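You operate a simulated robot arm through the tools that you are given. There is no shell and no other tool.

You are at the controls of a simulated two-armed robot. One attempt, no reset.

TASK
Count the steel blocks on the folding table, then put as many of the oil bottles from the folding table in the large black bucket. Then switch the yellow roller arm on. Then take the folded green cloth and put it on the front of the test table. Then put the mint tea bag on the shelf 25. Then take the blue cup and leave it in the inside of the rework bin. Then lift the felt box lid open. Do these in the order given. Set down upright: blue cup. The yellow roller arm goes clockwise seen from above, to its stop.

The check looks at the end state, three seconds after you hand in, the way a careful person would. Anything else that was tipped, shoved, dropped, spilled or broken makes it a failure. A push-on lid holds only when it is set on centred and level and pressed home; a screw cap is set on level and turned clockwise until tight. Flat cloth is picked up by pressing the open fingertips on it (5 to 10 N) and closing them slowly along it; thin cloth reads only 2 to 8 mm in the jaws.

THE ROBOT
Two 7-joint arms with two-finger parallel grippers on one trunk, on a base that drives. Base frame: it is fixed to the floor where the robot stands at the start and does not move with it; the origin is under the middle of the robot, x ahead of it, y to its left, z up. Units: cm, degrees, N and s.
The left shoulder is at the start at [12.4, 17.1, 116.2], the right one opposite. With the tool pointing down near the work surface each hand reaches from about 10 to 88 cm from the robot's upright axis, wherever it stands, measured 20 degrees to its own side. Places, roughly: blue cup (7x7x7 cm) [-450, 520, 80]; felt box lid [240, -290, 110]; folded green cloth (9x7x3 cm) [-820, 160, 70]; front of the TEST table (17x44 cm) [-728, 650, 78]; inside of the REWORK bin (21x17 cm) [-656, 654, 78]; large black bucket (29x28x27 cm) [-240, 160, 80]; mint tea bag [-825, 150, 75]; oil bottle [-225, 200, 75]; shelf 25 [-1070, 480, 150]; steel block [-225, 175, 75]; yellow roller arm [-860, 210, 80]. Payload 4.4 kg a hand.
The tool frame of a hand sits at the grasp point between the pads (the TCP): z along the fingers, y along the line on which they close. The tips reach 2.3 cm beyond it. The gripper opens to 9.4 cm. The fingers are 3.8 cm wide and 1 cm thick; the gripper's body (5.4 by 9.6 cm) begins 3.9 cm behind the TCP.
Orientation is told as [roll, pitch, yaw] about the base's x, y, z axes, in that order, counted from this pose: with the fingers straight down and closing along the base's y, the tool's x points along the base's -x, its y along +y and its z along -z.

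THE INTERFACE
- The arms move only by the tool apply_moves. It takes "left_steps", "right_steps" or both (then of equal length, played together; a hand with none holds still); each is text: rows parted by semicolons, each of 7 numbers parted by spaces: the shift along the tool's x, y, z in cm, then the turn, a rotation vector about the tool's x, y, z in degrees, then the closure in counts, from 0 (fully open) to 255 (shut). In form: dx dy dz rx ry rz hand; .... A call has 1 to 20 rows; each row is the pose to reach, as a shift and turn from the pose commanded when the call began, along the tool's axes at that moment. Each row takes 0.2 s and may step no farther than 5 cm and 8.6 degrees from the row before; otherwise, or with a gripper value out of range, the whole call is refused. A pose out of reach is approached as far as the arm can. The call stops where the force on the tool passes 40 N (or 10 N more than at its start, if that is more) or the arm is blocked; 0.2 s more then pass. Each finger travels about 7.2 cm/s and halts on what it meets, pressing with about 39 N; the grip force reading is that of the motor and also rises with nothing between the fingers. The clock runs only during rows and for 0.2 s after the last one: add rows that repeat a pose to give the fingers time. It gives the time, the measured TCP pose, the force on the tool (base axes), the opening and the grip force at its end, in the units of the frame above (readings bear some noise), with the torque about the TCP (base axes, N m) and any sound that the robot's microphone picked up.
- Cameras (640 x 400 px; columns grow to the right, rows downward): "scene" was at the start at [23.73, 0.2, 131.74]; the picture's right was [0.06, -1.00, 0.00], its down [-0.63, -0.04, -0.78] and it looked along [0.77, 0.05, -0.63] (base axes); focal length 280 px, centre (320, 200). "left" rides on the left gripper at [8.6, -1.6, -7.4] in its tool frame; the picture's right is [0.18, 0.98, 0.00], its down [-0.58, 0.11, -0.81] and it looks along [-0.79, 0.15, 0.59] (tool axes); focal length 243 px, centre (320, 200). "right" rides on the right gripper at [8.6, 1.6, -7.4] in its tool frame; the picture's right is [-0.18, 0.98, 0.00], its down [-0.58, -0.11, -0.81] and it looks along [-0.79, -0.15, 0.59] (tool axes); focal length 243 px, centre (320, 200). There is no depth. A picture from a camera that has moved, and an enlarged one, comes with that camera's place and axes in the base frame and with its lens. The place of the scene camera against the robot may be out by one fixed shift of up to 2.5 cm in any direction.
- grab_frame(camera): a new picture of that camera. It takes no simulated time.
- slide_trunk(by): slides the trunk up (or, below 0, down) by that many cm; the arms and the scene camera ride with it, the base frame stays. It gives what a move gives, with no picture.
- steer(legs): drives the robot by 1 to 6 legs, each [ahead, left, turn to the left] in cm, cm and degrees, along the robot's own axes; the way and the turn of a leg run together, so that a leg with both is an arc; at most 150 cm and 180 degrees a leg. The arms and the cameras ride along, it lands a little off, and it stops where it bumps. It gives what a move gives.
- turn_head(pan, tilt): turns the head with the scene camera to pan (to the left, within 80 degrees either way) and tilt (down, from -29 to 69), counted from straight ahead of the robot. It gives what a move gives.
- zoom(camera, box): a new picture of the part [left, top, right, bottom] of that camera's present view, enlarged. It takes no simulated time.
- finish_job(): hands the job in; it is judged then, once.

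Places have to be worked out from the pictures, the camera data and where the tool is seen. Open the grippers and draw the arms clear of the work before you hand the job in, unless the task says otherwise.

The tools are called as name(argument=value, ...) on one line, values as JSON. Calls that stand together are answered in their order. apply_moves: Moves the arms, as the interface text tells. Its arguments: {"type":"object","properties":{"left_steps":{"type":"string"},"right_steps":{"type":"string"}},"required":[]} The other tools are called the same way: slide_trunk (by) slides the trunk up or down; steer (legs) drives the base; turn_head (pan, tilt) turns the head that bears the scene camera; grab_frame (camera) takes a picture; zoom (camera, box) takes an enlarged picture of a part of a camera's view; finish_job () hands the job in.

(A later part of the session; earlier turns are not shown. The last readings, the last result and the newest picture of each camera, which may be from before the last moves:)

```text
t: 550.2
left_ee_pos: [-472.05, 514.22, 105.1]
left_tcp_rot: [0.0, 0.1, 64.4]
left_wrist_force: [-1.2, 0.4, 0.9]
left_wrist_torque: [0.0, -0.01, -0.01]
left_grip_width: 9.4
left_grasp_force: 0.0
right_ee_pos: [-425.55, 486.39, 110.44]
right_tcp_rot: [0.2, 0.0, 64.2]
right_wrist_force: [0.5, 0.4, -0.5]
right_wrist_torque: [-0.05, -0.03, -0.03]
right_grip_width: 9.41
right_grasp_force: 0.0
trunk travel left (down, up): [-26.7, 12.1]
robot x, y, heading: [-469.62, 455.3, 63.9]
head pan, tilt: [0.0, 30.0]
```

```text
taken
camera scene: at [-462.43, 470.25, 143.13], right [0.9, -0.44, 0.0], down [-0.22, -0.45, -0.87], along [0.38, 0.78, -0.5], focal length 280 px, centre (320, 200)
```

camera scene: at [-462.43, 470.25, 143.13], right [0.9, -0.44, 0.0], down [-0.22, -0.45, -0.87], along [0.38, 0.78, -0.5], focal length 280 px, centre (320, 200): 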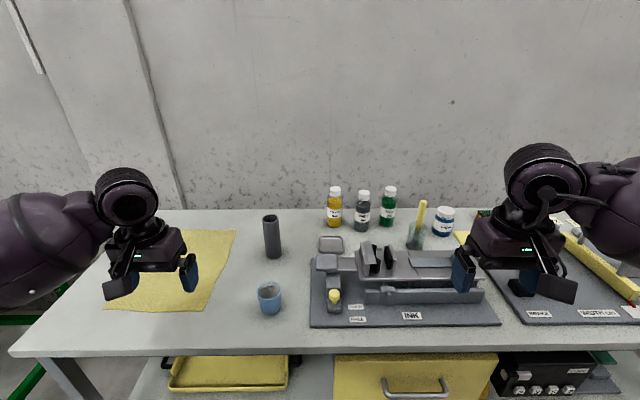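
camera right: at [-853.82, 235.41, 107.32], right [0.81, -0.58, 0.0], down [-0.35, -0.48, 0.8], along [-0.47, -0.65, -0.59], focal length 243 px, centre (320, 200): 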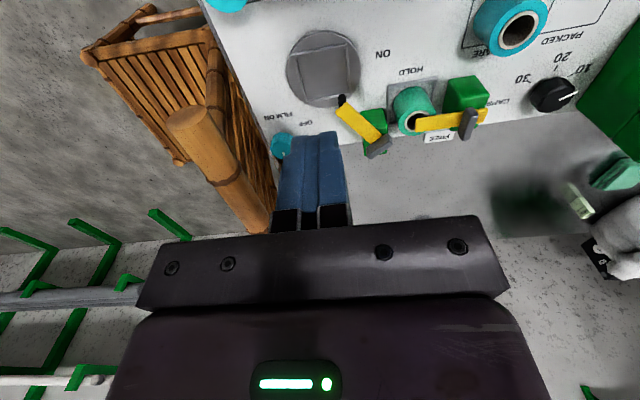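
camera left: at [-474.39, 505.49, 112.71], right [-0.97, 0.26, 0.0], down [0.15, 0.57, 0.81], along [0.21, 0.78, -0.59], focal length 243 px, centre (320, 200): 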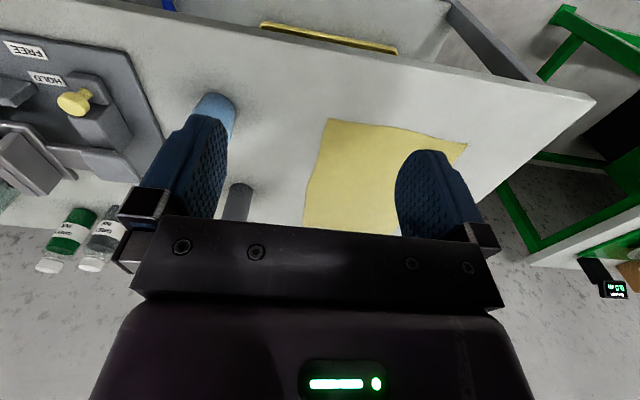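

apply_moves(left_steps="-1 -3.4 1 0 0 0 0; -2 -6.8 2 0 0 0 0; -3 -10.2 4 0 0 0 0; -4 -13.5 6 0 0 0 0; -4 -13.5 6 0 0 0 0")

grab_frame(camera="left")

zoom(camera="left", box=[250, 60, 400, 190])

```text
t: 551.4
left_ee_pos: [-458.12, 511.83, 99.34]
left_tcp_rot: [0.0, 0.0, 64.4]
left_wrist_force: [0.2, -0.7, 0.7]
left_wrist_torque: [0.03, -0.07, 0.05]
left_grip_width: 9.41
left_grasp_force: 0.0
right_ee_pos: [-425.6, 486.32, 110.41]
right_tcp_rot: [0.2, 0.1, 64.2]
right_wrist_force: [-0.9, 0.3, 0.3]
right_wrist_torque: [-0.01, -0.01, -0.01]
right_grip_width: 9.43
right_grasp_force: 0.0
trunk travel left (down, up): [-26.7, 12.1]
robot x, y, heading: [-469.95, 455.41, 64.1]
head pan, tilt: [0.0, 30.0]
```

```text
taken
camera left: at [-460.49, 503.21, 106.83], right [-0.97, 0.26, 0.0], down [0.15, 0.57, 0.81], along [0.21, 0.78, -0.59], focal length 243 px, centre (320, 200)
```

left: 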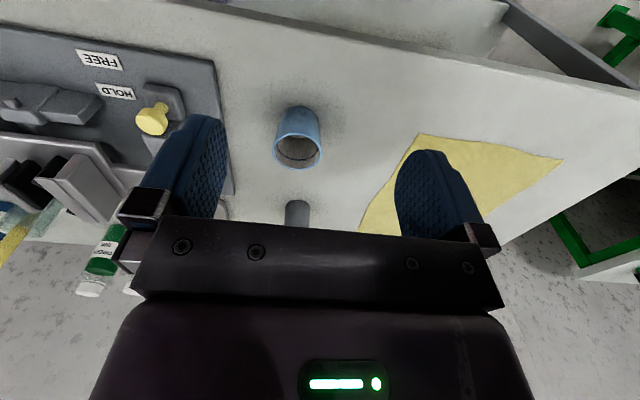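

```text
3.08 times, centred on (325, 125) of left
camera zoom: at [-460.49, 503.21, 106.83], right [-0.97, 0.26, 0.0], down [0.15, 0.57, 0.81], along [0.21, 0.78, -0.59], focal length 746 px, centre (305, 431)
```

zoom: 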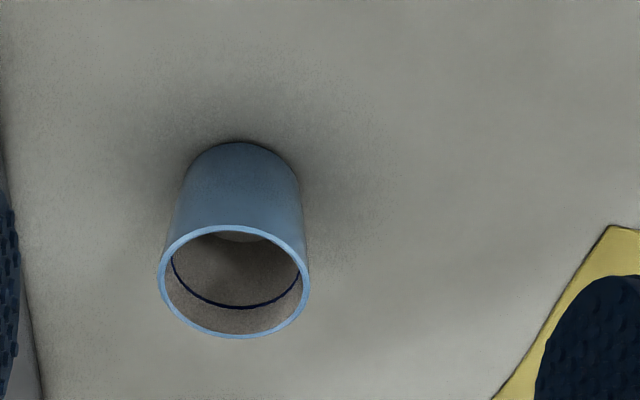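

apply_moves(left_steps="-4 -0.1 0 0 0 0 0; -8 -0.3 0 0 0 0 0; -12.2 -0.5 0 0 0 0 0; -12.2 -0.5 3 0 0 0 0; -12.2 -0.5 6 0 0 0 0; -12.2 -0.5 6 0 0 0 0")

grab_frame(camera="left")

zoom(camera="scene", box=[190, 200, 350, 330])

```text
t: 552.8
left_ee_pos: [-452.22, 522.58, 93.3]
left_tcp_rot: [0.0, 0.0, 64.5]
left_wrist_force: [0.6, 0.0, -0.4]
left_wrist_torque: [0.0, 0.03, -0.02]
left_grip_width: 9.39
left_grasp_force: 0.1
right_ee_pos: [-425.7, 486.31, 110.41]
right_tcp_rot: [0.1, 0.1, 64.3]
right_wrist_force: [0.6, 0.0, -0.1]
right_wrist_torque: [-0.02, 0.0, 0.02]
right_grip_width: 9.4
right_grasp_force: 0.0
trunk travel left (down, up): [-26.7, 12.1]
robot x, y, heading: [-469.95, 455.42, 64.3]
head pan, tilt: [0.0, 30.0]
```

```text
taken
camera left: at [-454.67, 513.94, 100.78], right [-0.97, 0.26, 0.0], down [0.15, 0.57, 0.81], along [0.21, 0.78, -0.59], focal length 243 px, centre (320, 200)
```

left: 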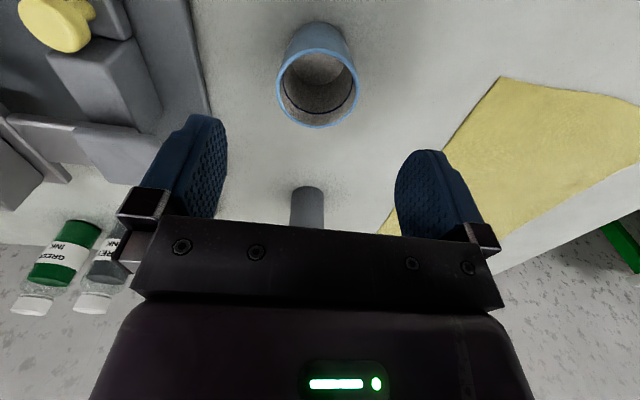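

```text
3.08 times, centred on (270, 265) of scene
camera zoom: at [-462.47, 470.24, 143.14], right [0.9, -0.43, 0.0], down [-0.22, -0.45, -0.87], along [0.38, 0.78, -0.5], focal length 861 px, centre (474, 0)
```

zoom: 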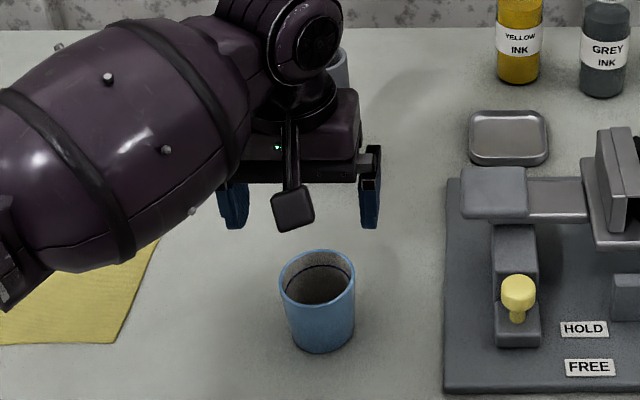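

Cup rim: centre (-452,523.3), z≈83.1, diameter ≈6 cm. I correct 0.7 cm forward and descend.

apply_moves(left_steps="-0.7 0.1 0 0 0 0 0; -0.7 0.1 3 0 0 0 0; -0.7 0.1 6 0 0 0 0; -0.7 0.1 8 0 0 0 0; -0.7 0.1 8 0 0 0 0")

grab_frame(camera="left")

zoom(camera="scene", box=[190, 200, 350, 330])

```text
t: 554.0
left_ee_pos: [-452.15, 523.3, 85.16]
left_tcp_rot: [0.1, 0.2, 64.4]
left_wrist_force: [0.8, 0.0, -0.3]
left_wrist_torque: [-0.02, -0.03, -0.01]
left_grip_width: 9.4
left_grasp_force: 0.0
right_ee_pos: [-425.56, 486.23, 110.4]
right_tcp_rot: [0.2, 0.0, 64.2]
right_wrist_force: [-0.4, -0.3, -0.4]
right_wrist_torque: [-0.02, 0.03, 0.0]
right_grip_width: 9.41
right_grasp_force: 0.0
trunk travel left (down, up): [-26.7, 12.1]
robot x, y, heading: [-469.72, 455.37, 64.3]
head pan, tilt: [0.0, 30.0]
```

```text
taken
camera left: at [-454.42, 514.64, 92.74], right [-0.97, 0.26, 0.0], down [0.15, 0.57, 0.81], along [0.21, 0.78, -0.59], focal length 243 px, centre (320, 200)
```

left: 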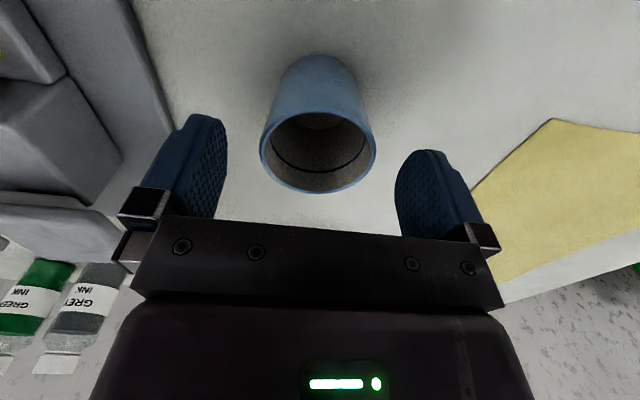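

```text
3.08 times, centred on (270, 265) of scene
camera zoom: at [-462.44, 470.25, 143.13], right [0.9, -0.43, 0.0], down [-0.22, -0.45, -0.87], along [0.38, 0.78, -0.5], focal length 861 px, centre (474, 0)
```

zoom: 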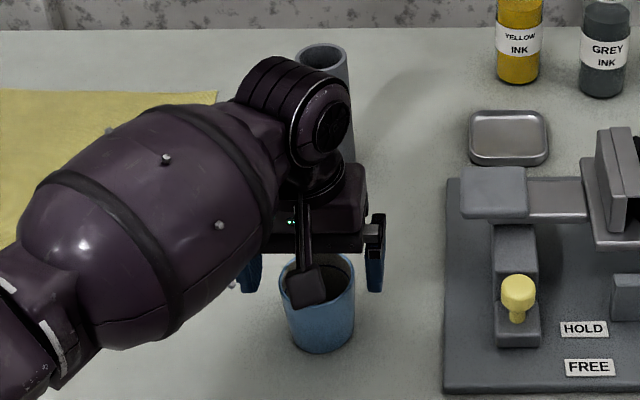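

apply_moves(left_steps="0 0 1.6 0 0 0 0; 0 0 3.2 0 0 0 0; 0 0 4.9 0 0 0 0; 0 0 4.9 0 0 0 0; 0 0 4.9 0 0 0 40; 0 0 4.9 0 0 0 70; 0 0 4.9 0 0 0 100; 0 0 4.9 0 0 0 130; 0 0 4.9 0 0 0 150; 0 0 4.9 0 0 0 150")

grab_frame(camera="left")

```text
t: 556.2
left_ee_pos: [-452.1, 523.41, 80.35]
left_tcp_rot: [-0.1, 0.0, 64.3]
left_wrist_force: [0.9, -0.5, -0.1]
left_wrist_torque: [-0.01, 0.02, 0.01]
left_grip_width: 6.47
left_grasp_force: 39.5
right_ee_pos: [-425.53, 486.32, 110.45]
right_tcp_rot: [0.2, 0.1, 64.2]
right_wrist_force: [0.1, -0.2, -0.1]
right_wrist_torque: [0.02, 0.0, -0.04]
right_grip_width: 9.4
right_grasp_force: 0.1
trunk travel left (down, up): [-26.7, 12.1]
robot x, y, heading: [-469.97, 455.25, 64.0]
head pan, tilt: [0.0, 30.0]
```

```text
taken
camera left: at [-454.45, 514.76, 87.93], right [-0.97, 0.26, 0.0], down [0.15, 0.57, 0.81], along [0.21, 0.78, -0.59], focal length 243 px, centre (320, 200)
```

left: 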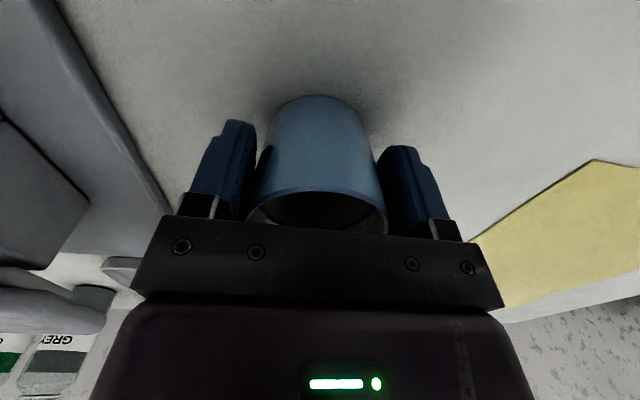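

Cup gripped at 6.5 cm. I lift it slowly, keeping it level.

apply_moves(left_steps="0 0 -0.5 0 0 0 150; 0 0 -1.2 0 0 0 150; 0 0 -2.2 0 0 0 150; 0 0 -3.5 0 0 0 150; 0 0 -5 0 0 0 150; 0 0 -7 0 0 0 150; 0 0 -9 0 0 0 150; 0 0 -11 0 0 0 150; 0 0 -13 0 0 0 150; 0 0 -15 0 0 0 150; 0 0 -16.5 0 0 0 150; 0 0 -17 0 0 0 150; 0 0 -17 0 0 0 150")

grab_frame(camera="scene")

```text
t: 559.0
left_ee_pos: [-452.04, 523.28, 97.38]
left_tcp_rot: [0.0, 0.1, 64.4]
left_wrist_force: [0.2, -0.3, -0.2]
left_wrist_torque: [-0.02, 0.01, -0.03]
left_grip_width: 6.47
left_grasp_force: 38.8
right_ee_pos: [-425.66, 486.38, 110.35]
right_tcp_rot: [0.2, 0.1, 64.2]
right_wrist_force: [-0.6, -0.5, -0.2]
right_wrist_torque: [-0.02, 0.0, -0.02]
right_grip_width: 9.42
right_grasp_force: 0.1
trunk travel left (down, up): [-26.7, 12.1]
robot x, y, heading: [-469.74, 455.04, 64.5]
head pan, tilt: [0.0, 30.0]
```

```text
taken
camera scene: at [-462.43, 470.27, 143.12], right [0.9, -0.44, 0.0], down [-0.22, -0.45, -0.87], along [0.38, 0.78, -0.5], focal length 280 px, centre (320, 200)
```

scene: 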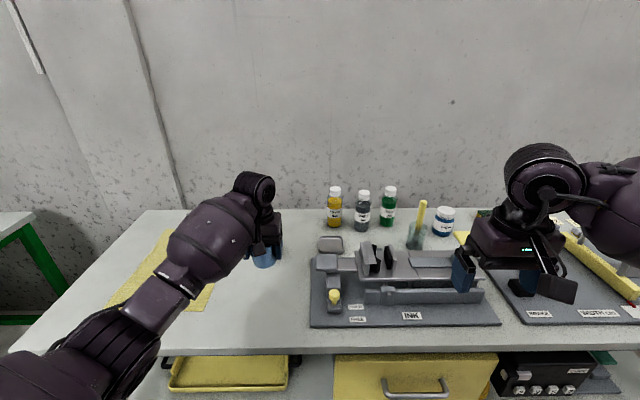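

The cup is light and level. I back off, retract and raise it for transport to the REWORK bin.

steer(legs=[[-38, 0, 0]])

apply_moves(left_steps="2 1 0 0 0 0 150; 4.5 2 -1 0 0 0 150; 7.5 3 -2 0 0 0 150; 10.5 4 -3 0 0 0 150; 13.5 5 -4 0 0 0 150; 16.5 6 -5 0 0 0 150; 18.5 6.5 -6 0 0 0 150; 19.5 7 -6.5 0 0 0 150; 19.5 7 -6.5 0 0 0 150")

slide_trunk(by=8)

steer(legs=[[0, 115, 0], [40, 124, 0]])

grab_frame(camera="scene")

```text
t: 561.4
left_ee_pos: [-468.59, 488.79, 97.34]
left_tcp_rot: [0.0, 0.1, 64.1]
left_wrist_force: [-0.3, 0.0, -1.7]
left_wrist_torque: [0.03, 0.02, 0.02]
left_grip_width: 6.48
left_grasp_force: 39.0
right_ee_pos: [-442.16, 451.49, 110.37]
right_tcp_rot: [0.3, 0.2, 63.9]
right_wrist_force: [-0.3, -0.4, 1.0]
right_wrist_torque: [0.02, -0.02, 0.01]
right_grip_width: 9.4
right_grasp_force: 0.0
trunk travel left (down, up): [-26.7, 12.1]
robot x, y, heading: [-486.07, 420.72, 63.9]
head pan, tilt: [0.0, 30.0]
```

```text
t: 563.4
left_ee_pos: [-483.33, 474.31, 103.96]
left_tcp_rot: [-0.1, 0.1, 64.0]
left_wrist_force: [-0.1, 0.0, -0.3]
left_wrist_torque: [-0.02, 0.0, 0.01]
left_grip_width: 6.46
left_grasp_force: 38.5
right_ee_pos: [-442.26, 451.67, 110.35]
right_tcp_rot: [0.2, 0.1, 63.9]
right_wrist_force: [0.4, -0.5, 0.6]
right_wrist_torque: [0.02, 0.01, 0.02]
right_grip_width: 9.41
right_grasp_force: 0.0
trunk travel left (down, up): [-26.7, 12.1]
robot x, y, heading: [-486.48, 420.7, 63.9]
head pan, tilt: [0.0, 30.0]
```

```text
t: 564.6
left_ee_pos: [-483.26, 474.34, 111.85]
left_tcp_rot: [0.1, 0.2, 64.1]
left_wrist_force: [0.6, -0.4, -1.2]
left_wrist_torque: [0.02, 0.02, -0.02]
left_grip_width: 6.47
left_grasp_force: 38.7
right_ee_pos: [-442.26, 451.66, 118.44]
right_tcp_rot: [0.2, 0.1, 63.9]
right_wrist_force: [-0.2, 0.8, -0.2]
right_wrist_torque: [0.01, 0.01, -0.01]
right_grip_width: 9.41
right_grasp_force: 0.1
trunk travel left (down, up): [-34.7, 4.1]
robot x, y, heading: [-486.6, 420.77, 63.9]
head pan, tilt: [0.0, 30.0]
```

```text
t: 585.6
left_ee_pos: [-678.26, 616.67, 111.91]
left_tcp_rot: [0.1, 0.0, 63.7]
left_wrist_force: [0.6, -0.6, -1.3]
left_wrist_torque: [0.0, -0.04, 0.0]
left_grip_width: 6.46
left_grasp_force: 39.4
right_ee_pos: [-637.37, 593.78, 118.37]
right_tcp_rot: [0.2, 0.1, 63.5]
right_wrist_force: [-0.4, -0.3, -0.1]
right_wrist_torque: [-0.01, -0.02, -0.06]
right_grip_width: 9.4
right_grasp_force: 0.1
trunk travel left (down, up): [-34.7, 4.1]
robot x, y, heading: [-681.96, 563.41, 63.6]
head pan, tilt: [0.0, 30.0]
```

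```text
taken
camera scene: at [-675.47, 576.09, 151.44], right [0.89, -0.45, 0.0], down [-0.22, -0.45, -0.87], along [0.39, 0.77, -0.5], focal length 280 px, centre (320, 200)
```

scene: 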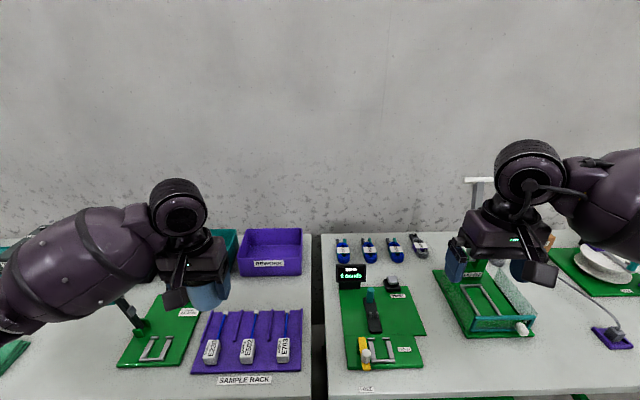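

zoom(camera="scene", box=[170, 210, 330, 390])

grab_frame(camera="left")

```text
2.22 times, centred on (250, 300) of scene
camera zoom: at [-675.47, 576.09, 151.44], right [0.89, -0.45, 0.0], down [-0.22, -0.45, -0.87], along [0.39, 0.77, -0.5], focal length 622 px, centre (476, -22)
```

zoom: 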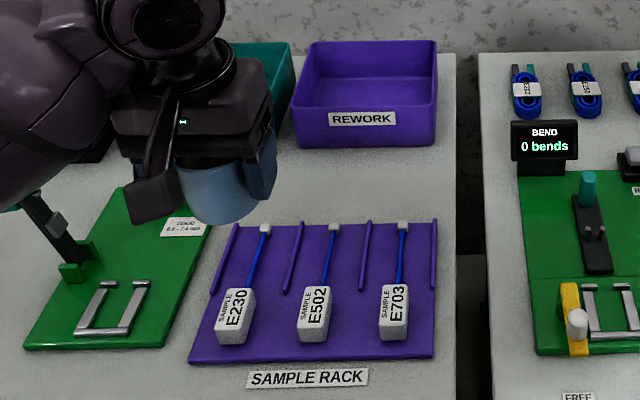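

```text
taken
camera left: at [-680.79, 608.15, 119.38], right [-0.96, 0.27, 0.0], down [0.16, 0.57, 0.81], along [0.22, 0.78, -0.59], focal length 243 px, centre (320, 200)
```

left: 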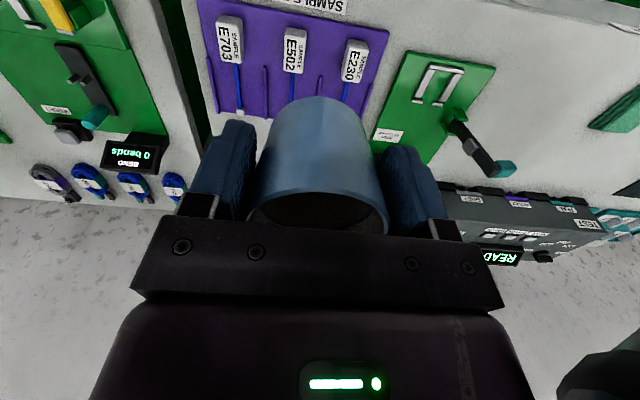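

The REWORK bin (empty) has its centre at about (-656,655.7), rim z≈86. I advance 24 cm and lower the trunk 10 cm.

steer(legs=[[24, 0, 0]])

slide_trunk(by=-10)

apply_moves(left_steps="-2 0.3 0 0 0 0 150; -4.5 0.6 0 0 0 0 150; -7.5 1 0 0 0 0 150; -10.5 1.3 0 0 0 0 150; -13.5 1.6 0 0 0 0 150; -15.5 1.8 0 0 0 0 150; -16.5 2 0 0 0 0 150; -16.5 2 0 0 0 0 150")

grab_frame(camera="left")

grab_frame(camera="scene")

```text
t: 587.1
left_ee_pos: [-670.91, 630.88, 112.01]
left_tcp_rot: [-0.2, 0.0, 63.1]
left_wrist_force: [-0.8, -1.2, -0.6]
left_wrist_torque: [0.05, -0.03, 0.05]
left_grip_width: 6.5
left_grasp_force: 39.3
right_ee_pos: [-630.39, 607.46, 118.63]
right_tcp_rot: [0.1, 0.0, 62.8]
right_wrist_force: [-0.7, -0.8, 0.5]
right_wrist_torque: [0.04, -0.05, 0.02]
right_grip_width: 9.4
right_grasp_force: 0.1
trunk travel left (down, up): [-34.7, 4.1]
robot x, y, heading: [-675.3, 578.04, 62.9]
head pan, tilt: [0.0, 30.0]
stopped in leg 1: the robot was blocked; the commanded pose is now the measured one
```

```text
t: 588.5
left_ee_pos: [-670.71, 631.03, 102.0]
left_tcp_rot: [-0.1, -0.2, 63.1]
left_wrist_force: [0.0, -0.1, -1.2]
left_wrist_torque: [0.01, -0.01, 0.01]
left_grip_width: 6.5
left_grasp_force: 39.4
right_ee_pos: [-630.03, 607.75, 108.47]
right_tcp_rot: [0.1, 0.1, 62.9]
right_wrist_force: [0.4, -0.2, -0.1]
right_wrist_torque: [-0.03, 0.01, -0.02]
right_grip_width: 9.39
right_grasp_force: 0.0
trunk travel left (down, up): [-24.7, 14.1]
robot x, y, heading: [-675.23, 577.76, 63.0]
head pan, tilt: [0.0, 30.0]
```

```text
t: 590.3
left_ee_pos: [-664.99, 646.9, 101.88]
left_tcp_rot: [-0.1, 0.0, 63.1]
left_wrist_force: [-0.4, 0.1, -1.2]
left_wrist_torque: [0.0, 0.01, 0.0]
left_grip_width: 6.46
left_grasp_force: 39.0
right_ee_pos: [-630.13, 607.8, 108.43]
right_tcp_rot: [0.1, 0.2, 62.8]
right_wrist_force: [0.4, 0.1, -0.1]
right_wrist_torque: [-0.01, -0.03, 0.0]
right_grip_width: 9.4
right_grasp_force: 0.1
trunk travel left (down, up): [-24.7, 14.1]
robot x, y, heading: [-675.39, 577.62, 62.7]
head pan, tilt: [0.0, 30.0]
```

```text
taken
camera left: at [-667.56, 638.31, 109.41], right [-0.96, 0.28, 0.0], down [0.17, 0.57, 0.81], along [0.23, 0.77, -0.59], focal length 243 px, centre (320, 200)
```

left: 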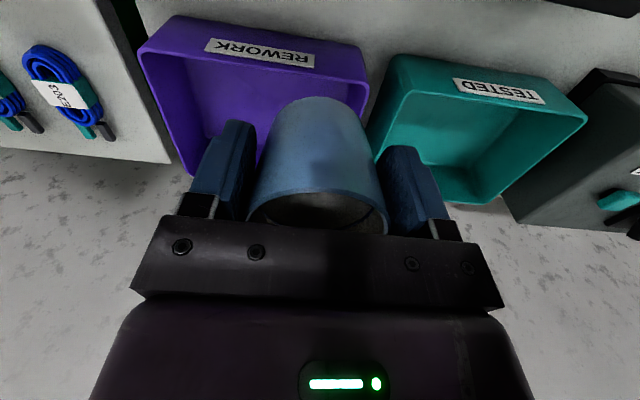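

```text
taken
camera scene: at [-666.8, 593.58, 141.01], right [0.89, -0.46, 0.0], down [-0.23, -0.44, -0.87], along [0.4, 0.77, -0.5], focal length 280 px, centre (320, 200)
```

scene: 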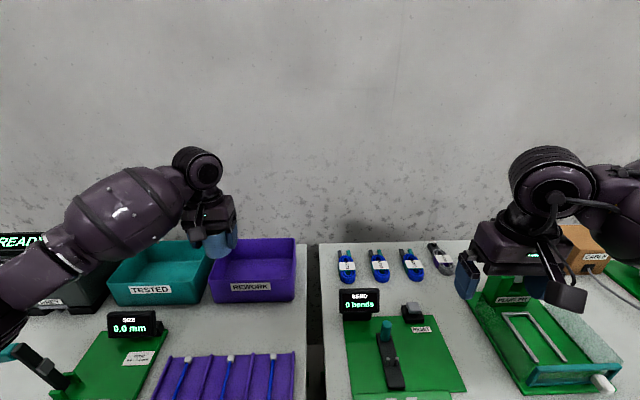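

Blocked slightly earlier than planned (base against the table front), so I lower the trunk 6 cm for reach and extend over the bin centre.

slide_trunk(by=-5)

apply_moves(left_steps="-2 -0.7 0 0 0 0 150; -4.5 -1.5 0 0 0 0 150; -7.5 -2.5 0 0 0 0 150; -10 -3.4 0 0 0 0 150; -11.9 -4.05 0 0 0 0 150; -11.9 -4.05 0 0 0 0 150; -11.9 -4.05 0 0 0 0 150")

grab_frame(camera="left")

zoom(camera="scene", box=[100, 130, 320, 320])

```text
t: 591.2
left_ee_pos: [-665.12, 646.72, 97.05]
left_tcp_rot: [0.0, 0.0, 63.1]
left_wrist_force: [-0.5, -0.4, -1.0]
left_wrist_torque: [0.01, 0.02, -0.01]
left_grip_width: 6.45
left_grasp_force: 39.0
right_ee_pos: [-630.24, 607.58, 103.52]
right_tcp_rot: [0.2, 0.0, 62.8]
right_wrist_force: [0.1, -0.5, 0.8]
right_wrist_torque: [0.04, -0.03, 0.0]
right_grip_width: 9.41
right_grasp_force: 0.1
trunk travel left (down, up): [-19.7, 19.1]
robot x, y, heading: [-675.28, 577.72, 62.7]
head pan, tilt: [0.0, 30.0]
```

```text
t: 592.8
left_ee_pos: [-656.06, 655.63, 96.9]
left_tcp_rot: [-0.1, 0.2, 63.1]
left_wrist_force: [0.0, 0.2, -0.3]
left_wrist_torque: [-0.07, -0.01, -0.01]
left_grip_width: 6.46
left_grasp_force: 38.9
right_ee_pos: [-630.25, 607.73, 103.41]
right_tcp_rot: [0.1, 0.3, 62.8]
right_wrist_force: [0.5, 0.8, 1.0]
right_wrist_torque: [-0.01, 0.0, 0.0]
right_grip_width: 9.42
right_grasp_force: 0.1
trunk travel left (down, up): [-19.7, 19.1]
robot x, y, heading: [-675.24, 577.87, 62.5]
head pan, tilt: [0.0, 30.0]
```

```text
taken
camera left: at [-658.58, 647.12, 104.4], right [-0.96, 0.28, 0.0], down [0.17, 0.57, 0.81], along [0.23, 0.77, -0.59], focal length 243 px, centre (320, 200)
```

left: 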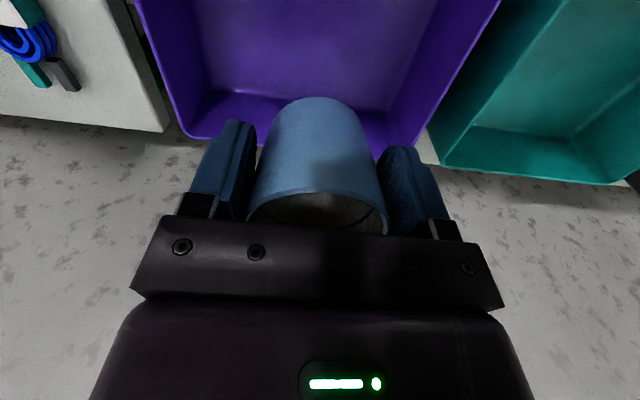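

```text
2.11 times, centred on (210, 225) of scene
camera zoom: at [-664.99, 597.11, 135.62], right [0.89, -0.46, 0.0], down [-0.23, -0.44, -0.87], along [0.4, 0.77, -0.5], focal length 589 px, centre (552, 147)
```

zoom: 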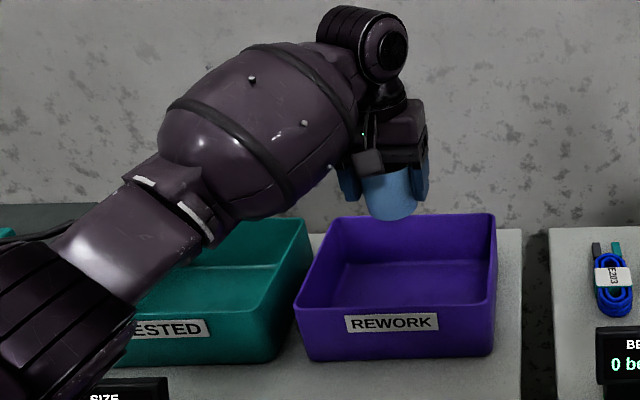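

apply_moves(left_steps="0.9 0 1 0 0 0 150; 0.9 0 2.5 0 0 0 150; 0.9 0 4.5 0 0 0 150; 0.9 0 6.5 0 0 0 150; 0.9 0 8.5 0 0 0 150; 0.9 0 10 0 0 0 150; 0.9 0 11 0 0 0 150; 0.9 0 11.5 0 0 0 150; 0.9 0 11.5 0 0 0 150")

grab_frame(camera="left")

zoom(camera="scene", box=[100, 150, 320, 320])

```text
t: 594.8
left_ee_pos: [-656.48, 654.68, 85.27]
left_tcp_rot: [0.0, 0.1, 63.2]
left_wrist_force: [0.2, 0.7, -0.7]
left_wrist_torque: [-0.02, 0.02, 0.02]
left_grip_width: 6.45
left_grasp_force: 38.9
right_ee_pos: [-630.09, 607.8, 103.3]
right_tcp_rot: [0.0, 0.2, 62.9]
right_wrist_force: [-0.4, -0.6, -0.3]
right_wrist_torque: [0.03, 0.04, 0.03]
right_grip_width: 9.39
right_grasp_force: 0.0
trunk travel left (down, up): [-19.7, 19.1]
robot x, y, heading: [-674.89, 577.5, 62.7]
head pan, tilt: [0.0, 30.0]
```

```text
taken
camera left: at [-659.09, 646.01, 92.83], right [-0.96, 0.28, 0.0], down [0.17, 0.57, 0.81], along [0.23, 0.77, -0.59], focal length 243 px, centre (320, 200)
```

left: 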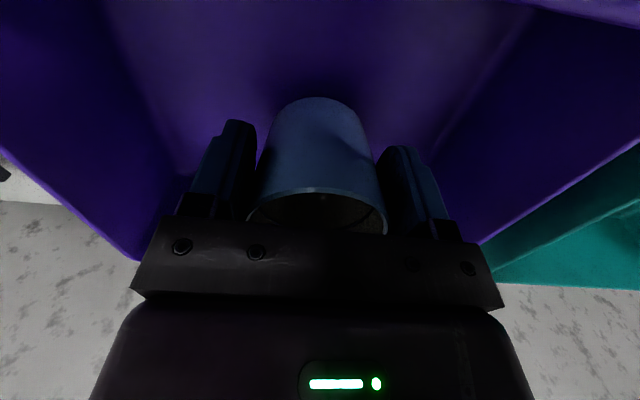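

```text
2.35 times, centred on (210, 235) of scene
camera zoom: at [-664.99, 597.11, 135.62], right [0.89, -0.46, 0.0], down [-0.23, -0.44, -0.87], along [0.4, 0.77, -0.5], focal length 658 px, centre (579, 118)
```

zoom: 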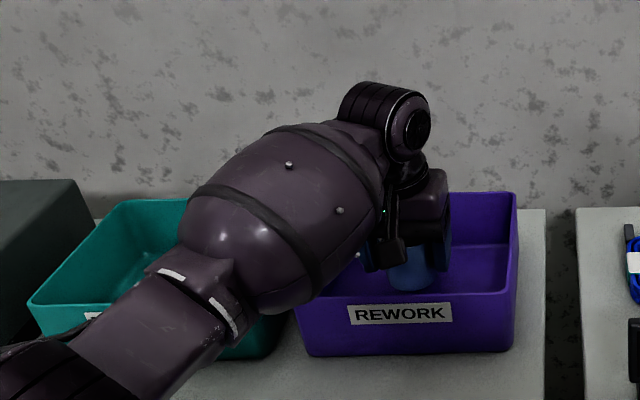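

Cup is inside the bin. Lowering in small steps to find the floor.

apply_moves(left_steps="0 0 0.5 0 0 0 150; 0 0 1 0 0 0 150; 0 0 1.5 0 0 0 150; 0 0 1.5 0 0 0 150")

apply_moves(left_steps="0 0 0.25 0 0 0 150; 0 0 0.5 0 0 0 150; 0 0 0.5 0 0 0 150")

```text
t: 595.8
left_ee_pos: [-656.45, 654.71, 83.88]
left_tcp_rot: [-0.1, -0.1, 63.1]
left_wrist_force: [-0.6, 0.6, -0.7]
left_wrist_torque: [-0.01, 0.03, 0.0]
left_grip_width: 6.49
left_grasp_force: 39.2
right_ee_pos: [-630.01, 607.76, 103.38]
right_tcp_rot: [0.1, 0.3, 62.8]
right_wrist_force: [-0.3, -0.1, 0.2]
right_wrist_torque: [0.01, 0.0, -0.01]
right_grip_width: 9.41
right_grasp_force: 0.1
trunk travel left (down, up): [-19.7, 19.1]
robot x, y, heading: [-674.91, 577.58, 62.8]
head pan, tilt: [0.0, 30.0]
```

```text
t: 596.6
left_ee_pos: [-656.56, 654.76, 83.36]
left_tcp_rot: [0.0, 0.2, 63.1]
left_wrist_force: [-0.1, 0.3, -0.2]
left_wrist_torque: [0.02, 0.03, 0.0]
left_grip_width: 6.49
left_grasp_force: 39.0
right_ee_pos: [-630.12, 607.79, 103.34]
right_tcp_rot: [0.0, 0.2, 62.8]
right_wrist_force: [0.1, 0.2, -0.8]
right_wrist_torque: [-0.02, 0.02, -0.03]
right_grip_width: 9.39
right_grasp_force: 0.0
trunk travel left (down, up): [-19.7, 19.1]
robot x, y, heading: [-675.06, 577.59, 62.7]
head pan, tilt: [0.0, 30.0]
```

apply_moves(left_steps="0 0 0.2 0 0 0 150; 0 0 0.4 0 0 0 150; 0 0 0.4 0 0 0 150")

apply_moves(left_steps="0 0 0.2 0 0 0 150; 0 0 0.4 0 0 0 150; 0 0 0.4 0 0 0 150")

```text
t: 597.4
left_ee_pos: [-656.48, 654.86, 82.98]
left_tcp_rot: [-0.2, 0.1, 63.0]
left_wrist_force: [0.4, -0.4, -0.9]
left_wrist_torque: [0.01, 0.01, -0.03]
left_grip_width: 6.48
left_grasp_force: 39.0
right_ee_pos: [-630.19, 607.76, 103.35]
right_tcp_rot: [0.1, 0.1, 62.9]
right_wrist_force: [0.2, 0.5, 0.7]
right_wrist_torque: [-0.03, -0.01, 0.02]
right_grip_width: 9.39
right_grasp_force: 0.1
trunk travel left (down, up): [-19.7, 19.1]
robot x, y, heading: [-674.79, 577.87, 62.6]
head pan, tilt: [0.0, 30.0]
```

```text
t: 598.2
left_ee_pos: [-656.41, 654.7, 82.67]
left_tcp_rot: [-0.1, -0.2, 63.2]
left_wrist_force: [-1.3, 0.1, 9.5]
left_wrist_torque: [-0.07, 0.27, -0.01]
left_grip_width: 6.46
left_grasp_force: 39.2
right_ee_pos: [-630.2, 607.73, 103.39]
right_tcp_rot: [0.2, 0.1, 62.8]
right_wrist_force: [-1.0, -0.9, -0.6]
right_wrist_torque: [0.01, 0.01, 0.0]
right_grip_width: 9.41
right_grasp_force: 0.0
trunk travel left (down, up): [-19.7, 19.1]
robot x, y, heading: [-674.8, 577.75, 63.1]
head pan, tilt: [0.0, 30.0]
```

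Contact (9.5 N). I release gently and rise straight up.

apply_moves(left_steps="0 0 -0.1 0 0 0 120; 0 0 -0.1 0 0 0 90; 0 0 -0.1 0 0 0 60; 0 0 -0.1 0 0 0 30; 0 0 -0.1 0 0 0 0; 0 0 -0.1 0 0 0 0; 0 0 -1 0 0 0 0; 0 0 -3 0 0 0 0; 0 0 -6 0 0 0 0; 0 0 -9 0 0 0 0; 0 0 -12 0 0 0 0; 0 0 -15 0 0 0 0; 0 0 -18 0 0 0 0; 0 0 -18 0 0 0 0")

grab_frame(camera="left")

grab_frame(camera="scene")

```text
t: 601.2
left_ee_pos: [-656.58, 654.8, 100.44]
left_tcp_rot: [-0.1, 0.1, 63.1]
left_wrist_force: [0.0, 0.4, 1.1]
left_wrist_torque: [0.01, 0.0, 0.03]
left_grip_width: 9.38
left_grasp_force: 0.1
right_ee_pos: [-630.05, 607.92, 103.37]
right_tcp_rot: [0.2, 0.2, 62.8]
right_wrist_force: [-0.3, -0.3, 0.1]
right_wrist_torque: [-0.01, 0.0, 0.01]
right_grip_width: 9.37
right_grasp_force: 0.0
trunk travel left (down, up): [-19.7, 19.1]
robot x, y, heading: [-675.07, 577.56, 62.6]
head pan, tilt: [0.0, 30.0]
```

```text
taken
camera left: at [-659.12, 646.13, 107.99], right [-0.96, 0.28, 0.0], down [0.17, 0.57, 0.8], along [0.23, 0.77, -0.59], focal length 243 px, centre (320, 200)
```

left: 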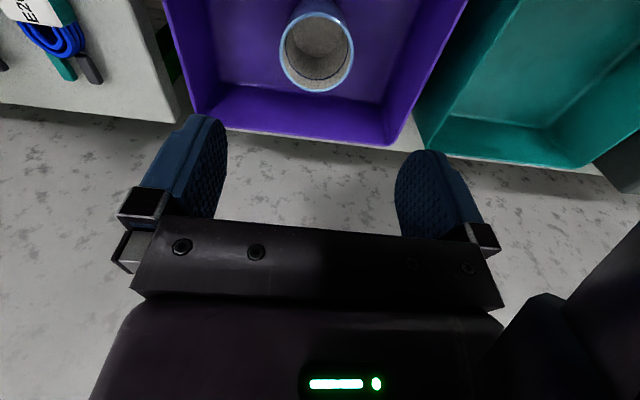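

```text
taken
camera scene: at [-664.95, 597.15, 135.6], right [0.89, -0.46, 0.0], down [-0.23, -0.45, -0.87], along [0.4, 0.77, -0.5], focal length 280 px, centre (320, 200)
```

scene: 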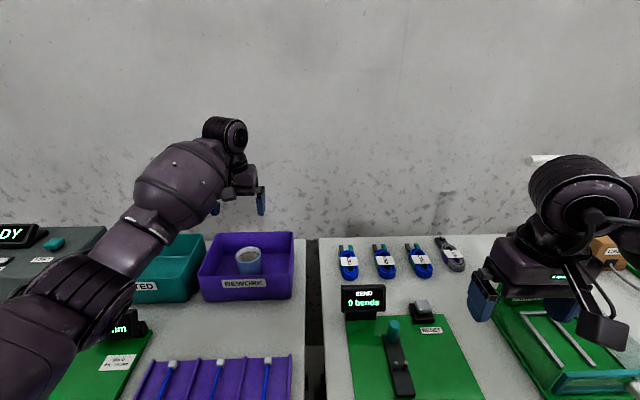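

The blue cup stands upright in the REWORK bin. Now to the felt box: I fold the arms, raise the trunk, back away and drive back down the corridor.

apply_moves(left_steps="4 1 -1 0 0 0 0; 8 2 -2 0 0 0 0; 12 3 -3 0 0 0 0; 16 4 -4 0 0 0 0; 20 5 -5 0 0 0 0; 22 6 -6 0 0 0 0; 22 6 -6 0 0 0 0")

slide_trunk(by=14)

steer(legs=[[-40, 0, 0], [0, 0, -87.6], [130, 0, 0], [110, 0, 0]])

turn_head(pan=0, tilt=25)

grab_frame(camera="scene")

```text
t: 602.8
left_ee_pos: [-671.95, 637.87, 106.43]
left_tcp_rot: [-0.1, 0.1, 63.2]
left_wrist_force: [-0.1, 0.6, 0.2]
left_wrist_torque: [0.01, -0.01, 0.02]
left_grip_width: 9.39
left_grasp_force: 0.1
right_ee_pos: [-630.05, 607.85, 103.39]
right_tcp_rot: [0.3, 0.3, 62.8]
right_wrist_force: [0.1, -0.6, -0.1]
right_wrist_torque: [0.0, 0.03, 0.02]
right_grip_width: 9.42
right_grasp_force: 0.1
trunk travel left (down, up): [-19.7, 19.1]
robot x, y, heading: [-674.83, 577.77, 63.0]
head pan, tilt: [0.0, 30.0]
```

```text
t: 604.5
left_ee_pos: [-671.74, 637.95, 120.43]
left_tcp_rot: [0.1, 0.1, 63.1]
left_wrist_force: [-0.8, 0.1, -0.8]
left_wrist_torque: [-0.01, -0.02, -0.01]
left_grip_width: 9.41
left_grasp_force: 0.0
right_ee_pos: [-630.28, 607.79, 117.31]
right_tcp_rot: [0.2, 0.2, 62.8]
right_wrist_force: [0.4, 0.1, 0.9]
right_wrist_torque: [0.01, 0.0, 0.0]
right_grip_width: 9.4
right_grasp_force: 0.0
trunk travel left (down, up): [-33.7, 5.1]
robot x, y, heading: [-675.14, 577.72, 62.8]
head pan, tilt: [0.0, 30.0]
```

```text
t: 622.1
left_ee_pos: [-417.03, 439.47, 120.63]
left_tcp_rot: [-0.1, 0.1, -24.7]
left_wrist_force: [-0.7, 0.1, -0.5]
left_wrist_torque: [-0.01, 0.02, 0.0]
left_grip_width: 9.39
left_grasp_force: 0.1
right_ee_pos: [-445.35, 396.73, 117.39]
right_tcp_rot: [0.2, 0.2, -24.9]
right_wrist_force: [0.5, 0.0, -0.2]
right_wrist_torque: [0.0, -0.02, 0.0]
right_grip_width: 9.4
right_grasp_force: 0.1
trunk travel left (down, up): [-33.7, 5.1]
robot x, y, heading: [-477.41, 440.22, -24.6]
head pan, tilt: [0.0, 30.0]
```

```text
t: 622.7
left_ee_pos: [-416.99, 439.66, 120.53]
left_tcp_rot: [-0.1, -0.1, -24.5]
left_wrist_force: [-0.4, 0.0, 0.0]
left_wrist_torque: [0.0, 0.0, 0.0]
left_grip_width: 9.44
left_grasp_force: 0.0
right_ee_pos: [-445.49, 396.72, 117.37]
right_tcp_rot: [0.2, 0.3, -24.9]
right_wrist_force: [0.0, 0.2, -0.9]
right_wrist_torque: [0.01, -0.02, -0.02]
right_grip_width: 9.37
right_grasp_force: 0.0
trunk travel left (down, up): [-33.7, 5.1]
robot x, y, heading: [-477.13, 440.33, -24.9]
head pan, tilt: [0.0, 25.0]
```

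```text
taken
camera scene: at [-463.83, 433.82, 151.22], right [-0.42, -0.91, 0.0], down [-0.38, 0.18, -0.91], along [0.82, -0.38, -0.42], focal length 280 px, centre (320, 200)
```

scene: 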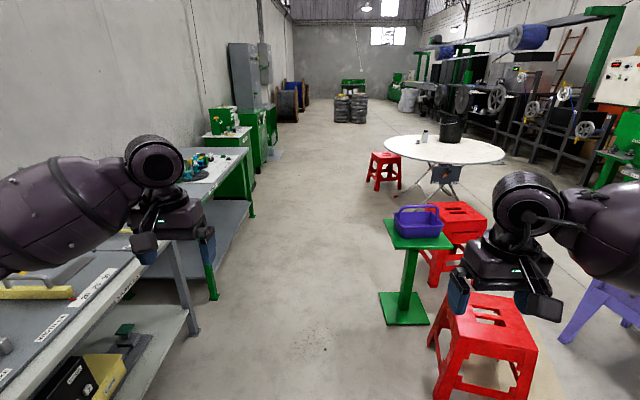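

steer(legs=[[60, 15, 0], [80, 5, 0], [150, 0, 0], [60, 0, -35]])

grab_frame(camera="scene")

```text
t: 640.0
left_ee_pos: [-119.17, 257.04, 120.52]
left_tcp_rot: [0.0, 0.2, -61.9]
left_wrist_force: [0.6, 0.1, 0.5]
left_wrist_torque: [0.01, 0.02, -0.02]
left_grip_width: 9.38
left_grasp_force: 0.1
right_ee_pos: [-167.67, 240.35, 117.35]
right_tcp_rot: [0.1, 0.2, -62.2]
right_wrist_force: [0.4, -1.0, -0.3]
right_wrist_torque: [-0.03, 0.0, 0.0]
right_grip_width: 9.42
right_grasp_force: 0.1
trunk travel left (down, up): [-33.7, 5.1]
robot x, y, heading: [-166.38, 294.86, -62.3]
head pan, tilt: [0.0, 25.0]
```

```text
taken
camera scene: at [-159.62, 280.76, 151.21], right [-0.88, -0.47, 0.0], down [-0.2, 0.37, -0.91], along [0.42, -0.8, -0.42], focal length 280 px, centre (320, 200)
```

scene: 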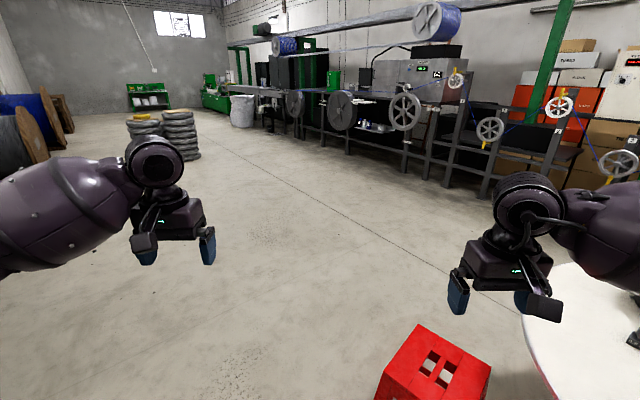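

zoom(camera="scene", box=[190, 40, 390, 160])

```text
3.20 times, centred on (290, 100) of scene
camera zoom: at [-159.62, 280.76, 151.21], right [-0.88, -0.47, 0.0], down [-0.2, 0.37, -0.91], along [0.42, -0.8, -0.42], focal length 895 px, centre (416, 520)
```

zoom: 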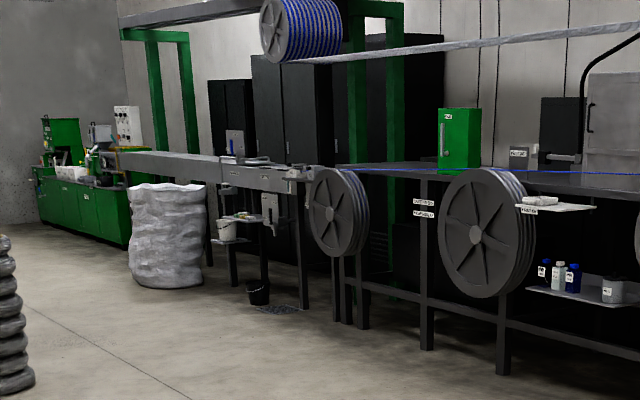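

steer(legs=[[103, 40, 0], [102, 40, 0], [140, 0, 0], [100, 20, 0]])

turn_head(pan=0, tilt=20)

grab_frame(camera="scene")

```text
t: 662.6
left_ee_pos: [181.83, -92.04, 120.48]
left_tcp_rot: [-0.1, 0.1, -60.1]
left_wrist_force: [0.4, 0.3, 0.3]
left_wrist_torque: [0.0, -0.02, 0.0]
left_grip_width: 9.43
left_grasp_force: 0.1
right_ee_pos: [133.73, -110.36, 117.36]
right_tcp_rot: [0.0, 0.2, -60.4]
right_wrist_force: [0.5, -0.7, -0.4]
right_wrist_torque: [-0.01, 0.01, 0.01]
right_grip_width: 9.39
right_grasp_force: 0.0
trunk travel left (down, up): [-33.7, 5.1]
robot x, y, heading: [133.4, -56.33, -60.3]
head pan, tilt: [0.0, 25.0]
```

```text
t: 663.2
left_ee_pos: [181.72, -92.03, 120.61]
left_tcp_rot: [-0.1, 0.0, -60.0]
left_wrist_force: [0.9, -0.1, 0.3]
left_wrist_torque: [0.02, 0.03, -0.01]
left_grip_width: 9.4
left_grasp_force: 0.1
right_ee_pos: [133.77, -110.35, 117.4]
right_tcp_rot: [0.1, 0.2, -60.3]
right_wrist_force: [-0.2, -0.6, 0.6]
right_wrist_torque: [0.0, -0.01, 0.01]
right_grip_width: 9.42
right_grasp_force: 0.1
trunk travel left (down, up): [-33.7, 5.1]
robot x, y, heading: [133.21, -56.45, -60.3]
head pan, tilt: [0.0, 20.0]
```

```text
taken
camera scene: at [140.6, -69.73, 152.03], right [-0.87, -0.49, 0.0], down [-0.17, 0.3, -0.94], along [0.46, -0.82, -0.34], focal length 280 px, centre (320, 200)
```

scene: 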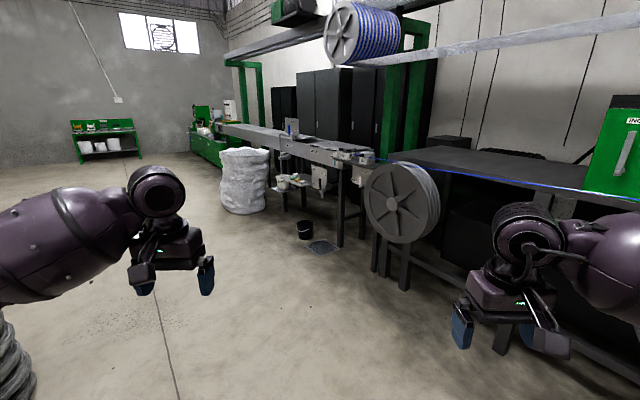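

zoom(camera="scene", box=[250, 110, 410, 230])

```text
3.33 times, centred on (330, 170) of scene
camera zoom: at [140.6, -69.73, 152.03], right [-0.87, -0.49, 0.0], down [-0.17, 0.3, -0.94], along [0.46, -0.82, -0.34], focal length 932 px, centre (287, 300)
```

zoom: 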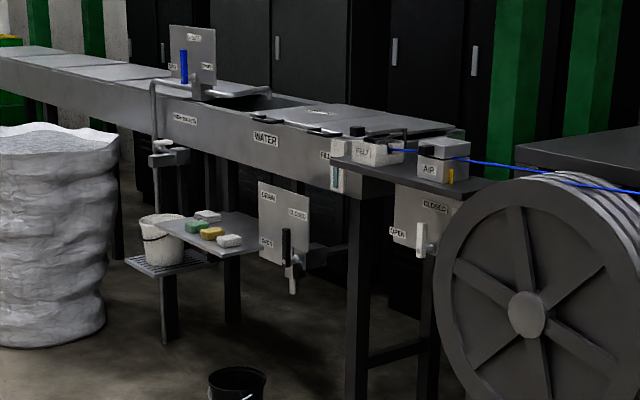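

The FELT box (white, with black knob on its lid) sits on a small shelf next to the AIR box, around (237,-283). I drive closer and face it.

steer(legs=[[85, 15, 0], [85, 18, 0], [0, 0, -57]])

turn_head(pan=0, tilt=25)

grab_frame(camera="scene")

```text
t: 674.5
left_ee_pos: [241.01, -246.79, 120.48]
left_tcp_rot: [0.0, 0.0, -117.9]
left_wrist_force: [-0.6, -0.3, 0.1]
left_wrist_torque: [0.01, 0.02, 0.0]
left_grip_width: 9.42
left_grasp_force: 0.2
right_ee_pos: [199.86, -216.03, 117.25]
right_tcp_rot: [0.2, 0.2, -118.1]
right_wrist_force: [-0.7, -0.3, 0.4]
right_wrist_torque: [0.0, 0.02, 0.0]
right_grip_width: 9.41
right_grasp_force: 0.0
trunk travel left (down, up): [-33.7, 5.1]
robot x, y, heading: [245.02, -186.95, -117.9]
head pan, tilt: [0.0, 20.0]
```

```text
t: 675.1
left_ee_pos: [241.02, -246.76, 120.6]
left_tcp_rot: [-0.1, 0.0, -117.8]
left_wrist_force: [0.3, 0.0, -0.1]
left_wrist_torque: [-0.02, -0.04, -0.02]
left_grip_width: 9.38
left_grasp_force: 0.1
right_ee_pos: [199.87, -215.85, 117.28]
right_tcp_rot: [0.2, 0.2, -118.2]
right_wrist_force: [-0.4, -0.3, 0.5]
right_wrist_torque: [0.01, 0.04, 0.01]
right_grip_width: 9.4
right_grasp_force: 0.1
trunk travel left (down, up): [-33.7, 5.1]
robot x, y, heading: [244.97, -186.64, -118.1]
head pan, tilt: [0.0, 25.0]
```

```text
taken
camera scene: at [238.14, -200.19, 151.22], right [-0.88, 0.47, 0.0], down [0.2, 0.37, -0.91], along [-0.43, -0.8, -0.42], focal length 280 px, centre (320, 200)
```

scene: 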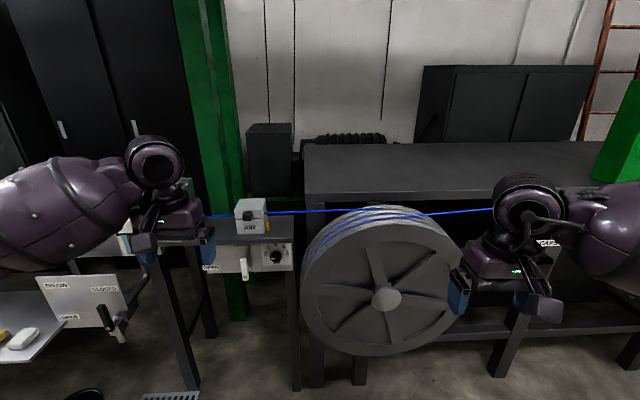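

steer(legs=[[0, 32, 0]])

grab_frame(camera="scene")

zoom(camera="scene", box=[230, 140, 410, 275])

```text
t: 678.5
left_ee_pos: [268.76, -261.8, 120.63]
left_tcp_rot: [-0.2, 0.1, -118.2]
left_wrist_force: [0.2, 0.7, 0.1]
left_wrist_torque: [0.01, 0.0, -0.03]
left_grip_width: 9.39
left_grasp_force: 0.0
right_ee_pos: [227.71, -230.76, 117.28]
right_tcp_rot: [0.1, 0.3, -118.6]
right_wrist_force: [-0.2, 0.1, 0.1]
right_wrist_torque: [0.03, 0.0, 0.01]
right_grip_width: 9.39
right_grasp_force: 0.1
trunk travel left (down, up): [-33.7, 5.1]
robot x, y, heading: [273.53, -201.68, -118.2]
head pan, tilt: [0.0, 25.0]
```

```text
taken
camera scene: at [266.16, -215.29, 151.22], right [-0.88, 0.48, 0.0], down [0.2, 0.37, -0.91], along [-0.43, -0.8, -0.42], focal length 280 px, centre (320, 200)
```

scene: 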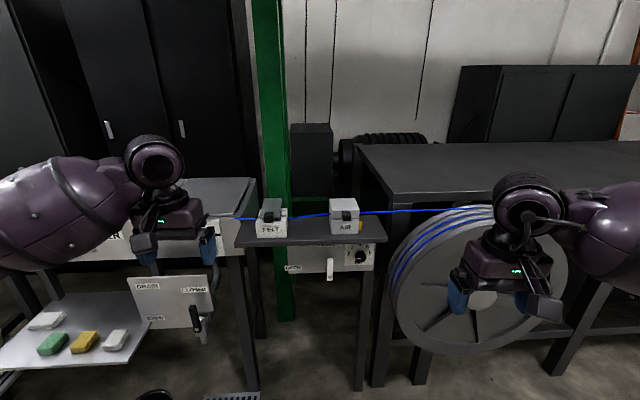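

```text
2.96 times, centred on (320, 208) of scene
camera zoom: at [266.16, -215.29, 151.22], right [-0.88, 0.48, 0.0], down [0.2, 0.37, -0.91], along [-0.43, -0.8, -0.42], focal length 829 px, centre (320, 178)
```

zoom: 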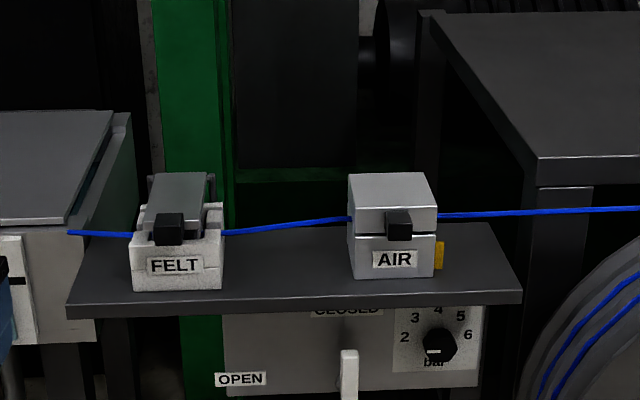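

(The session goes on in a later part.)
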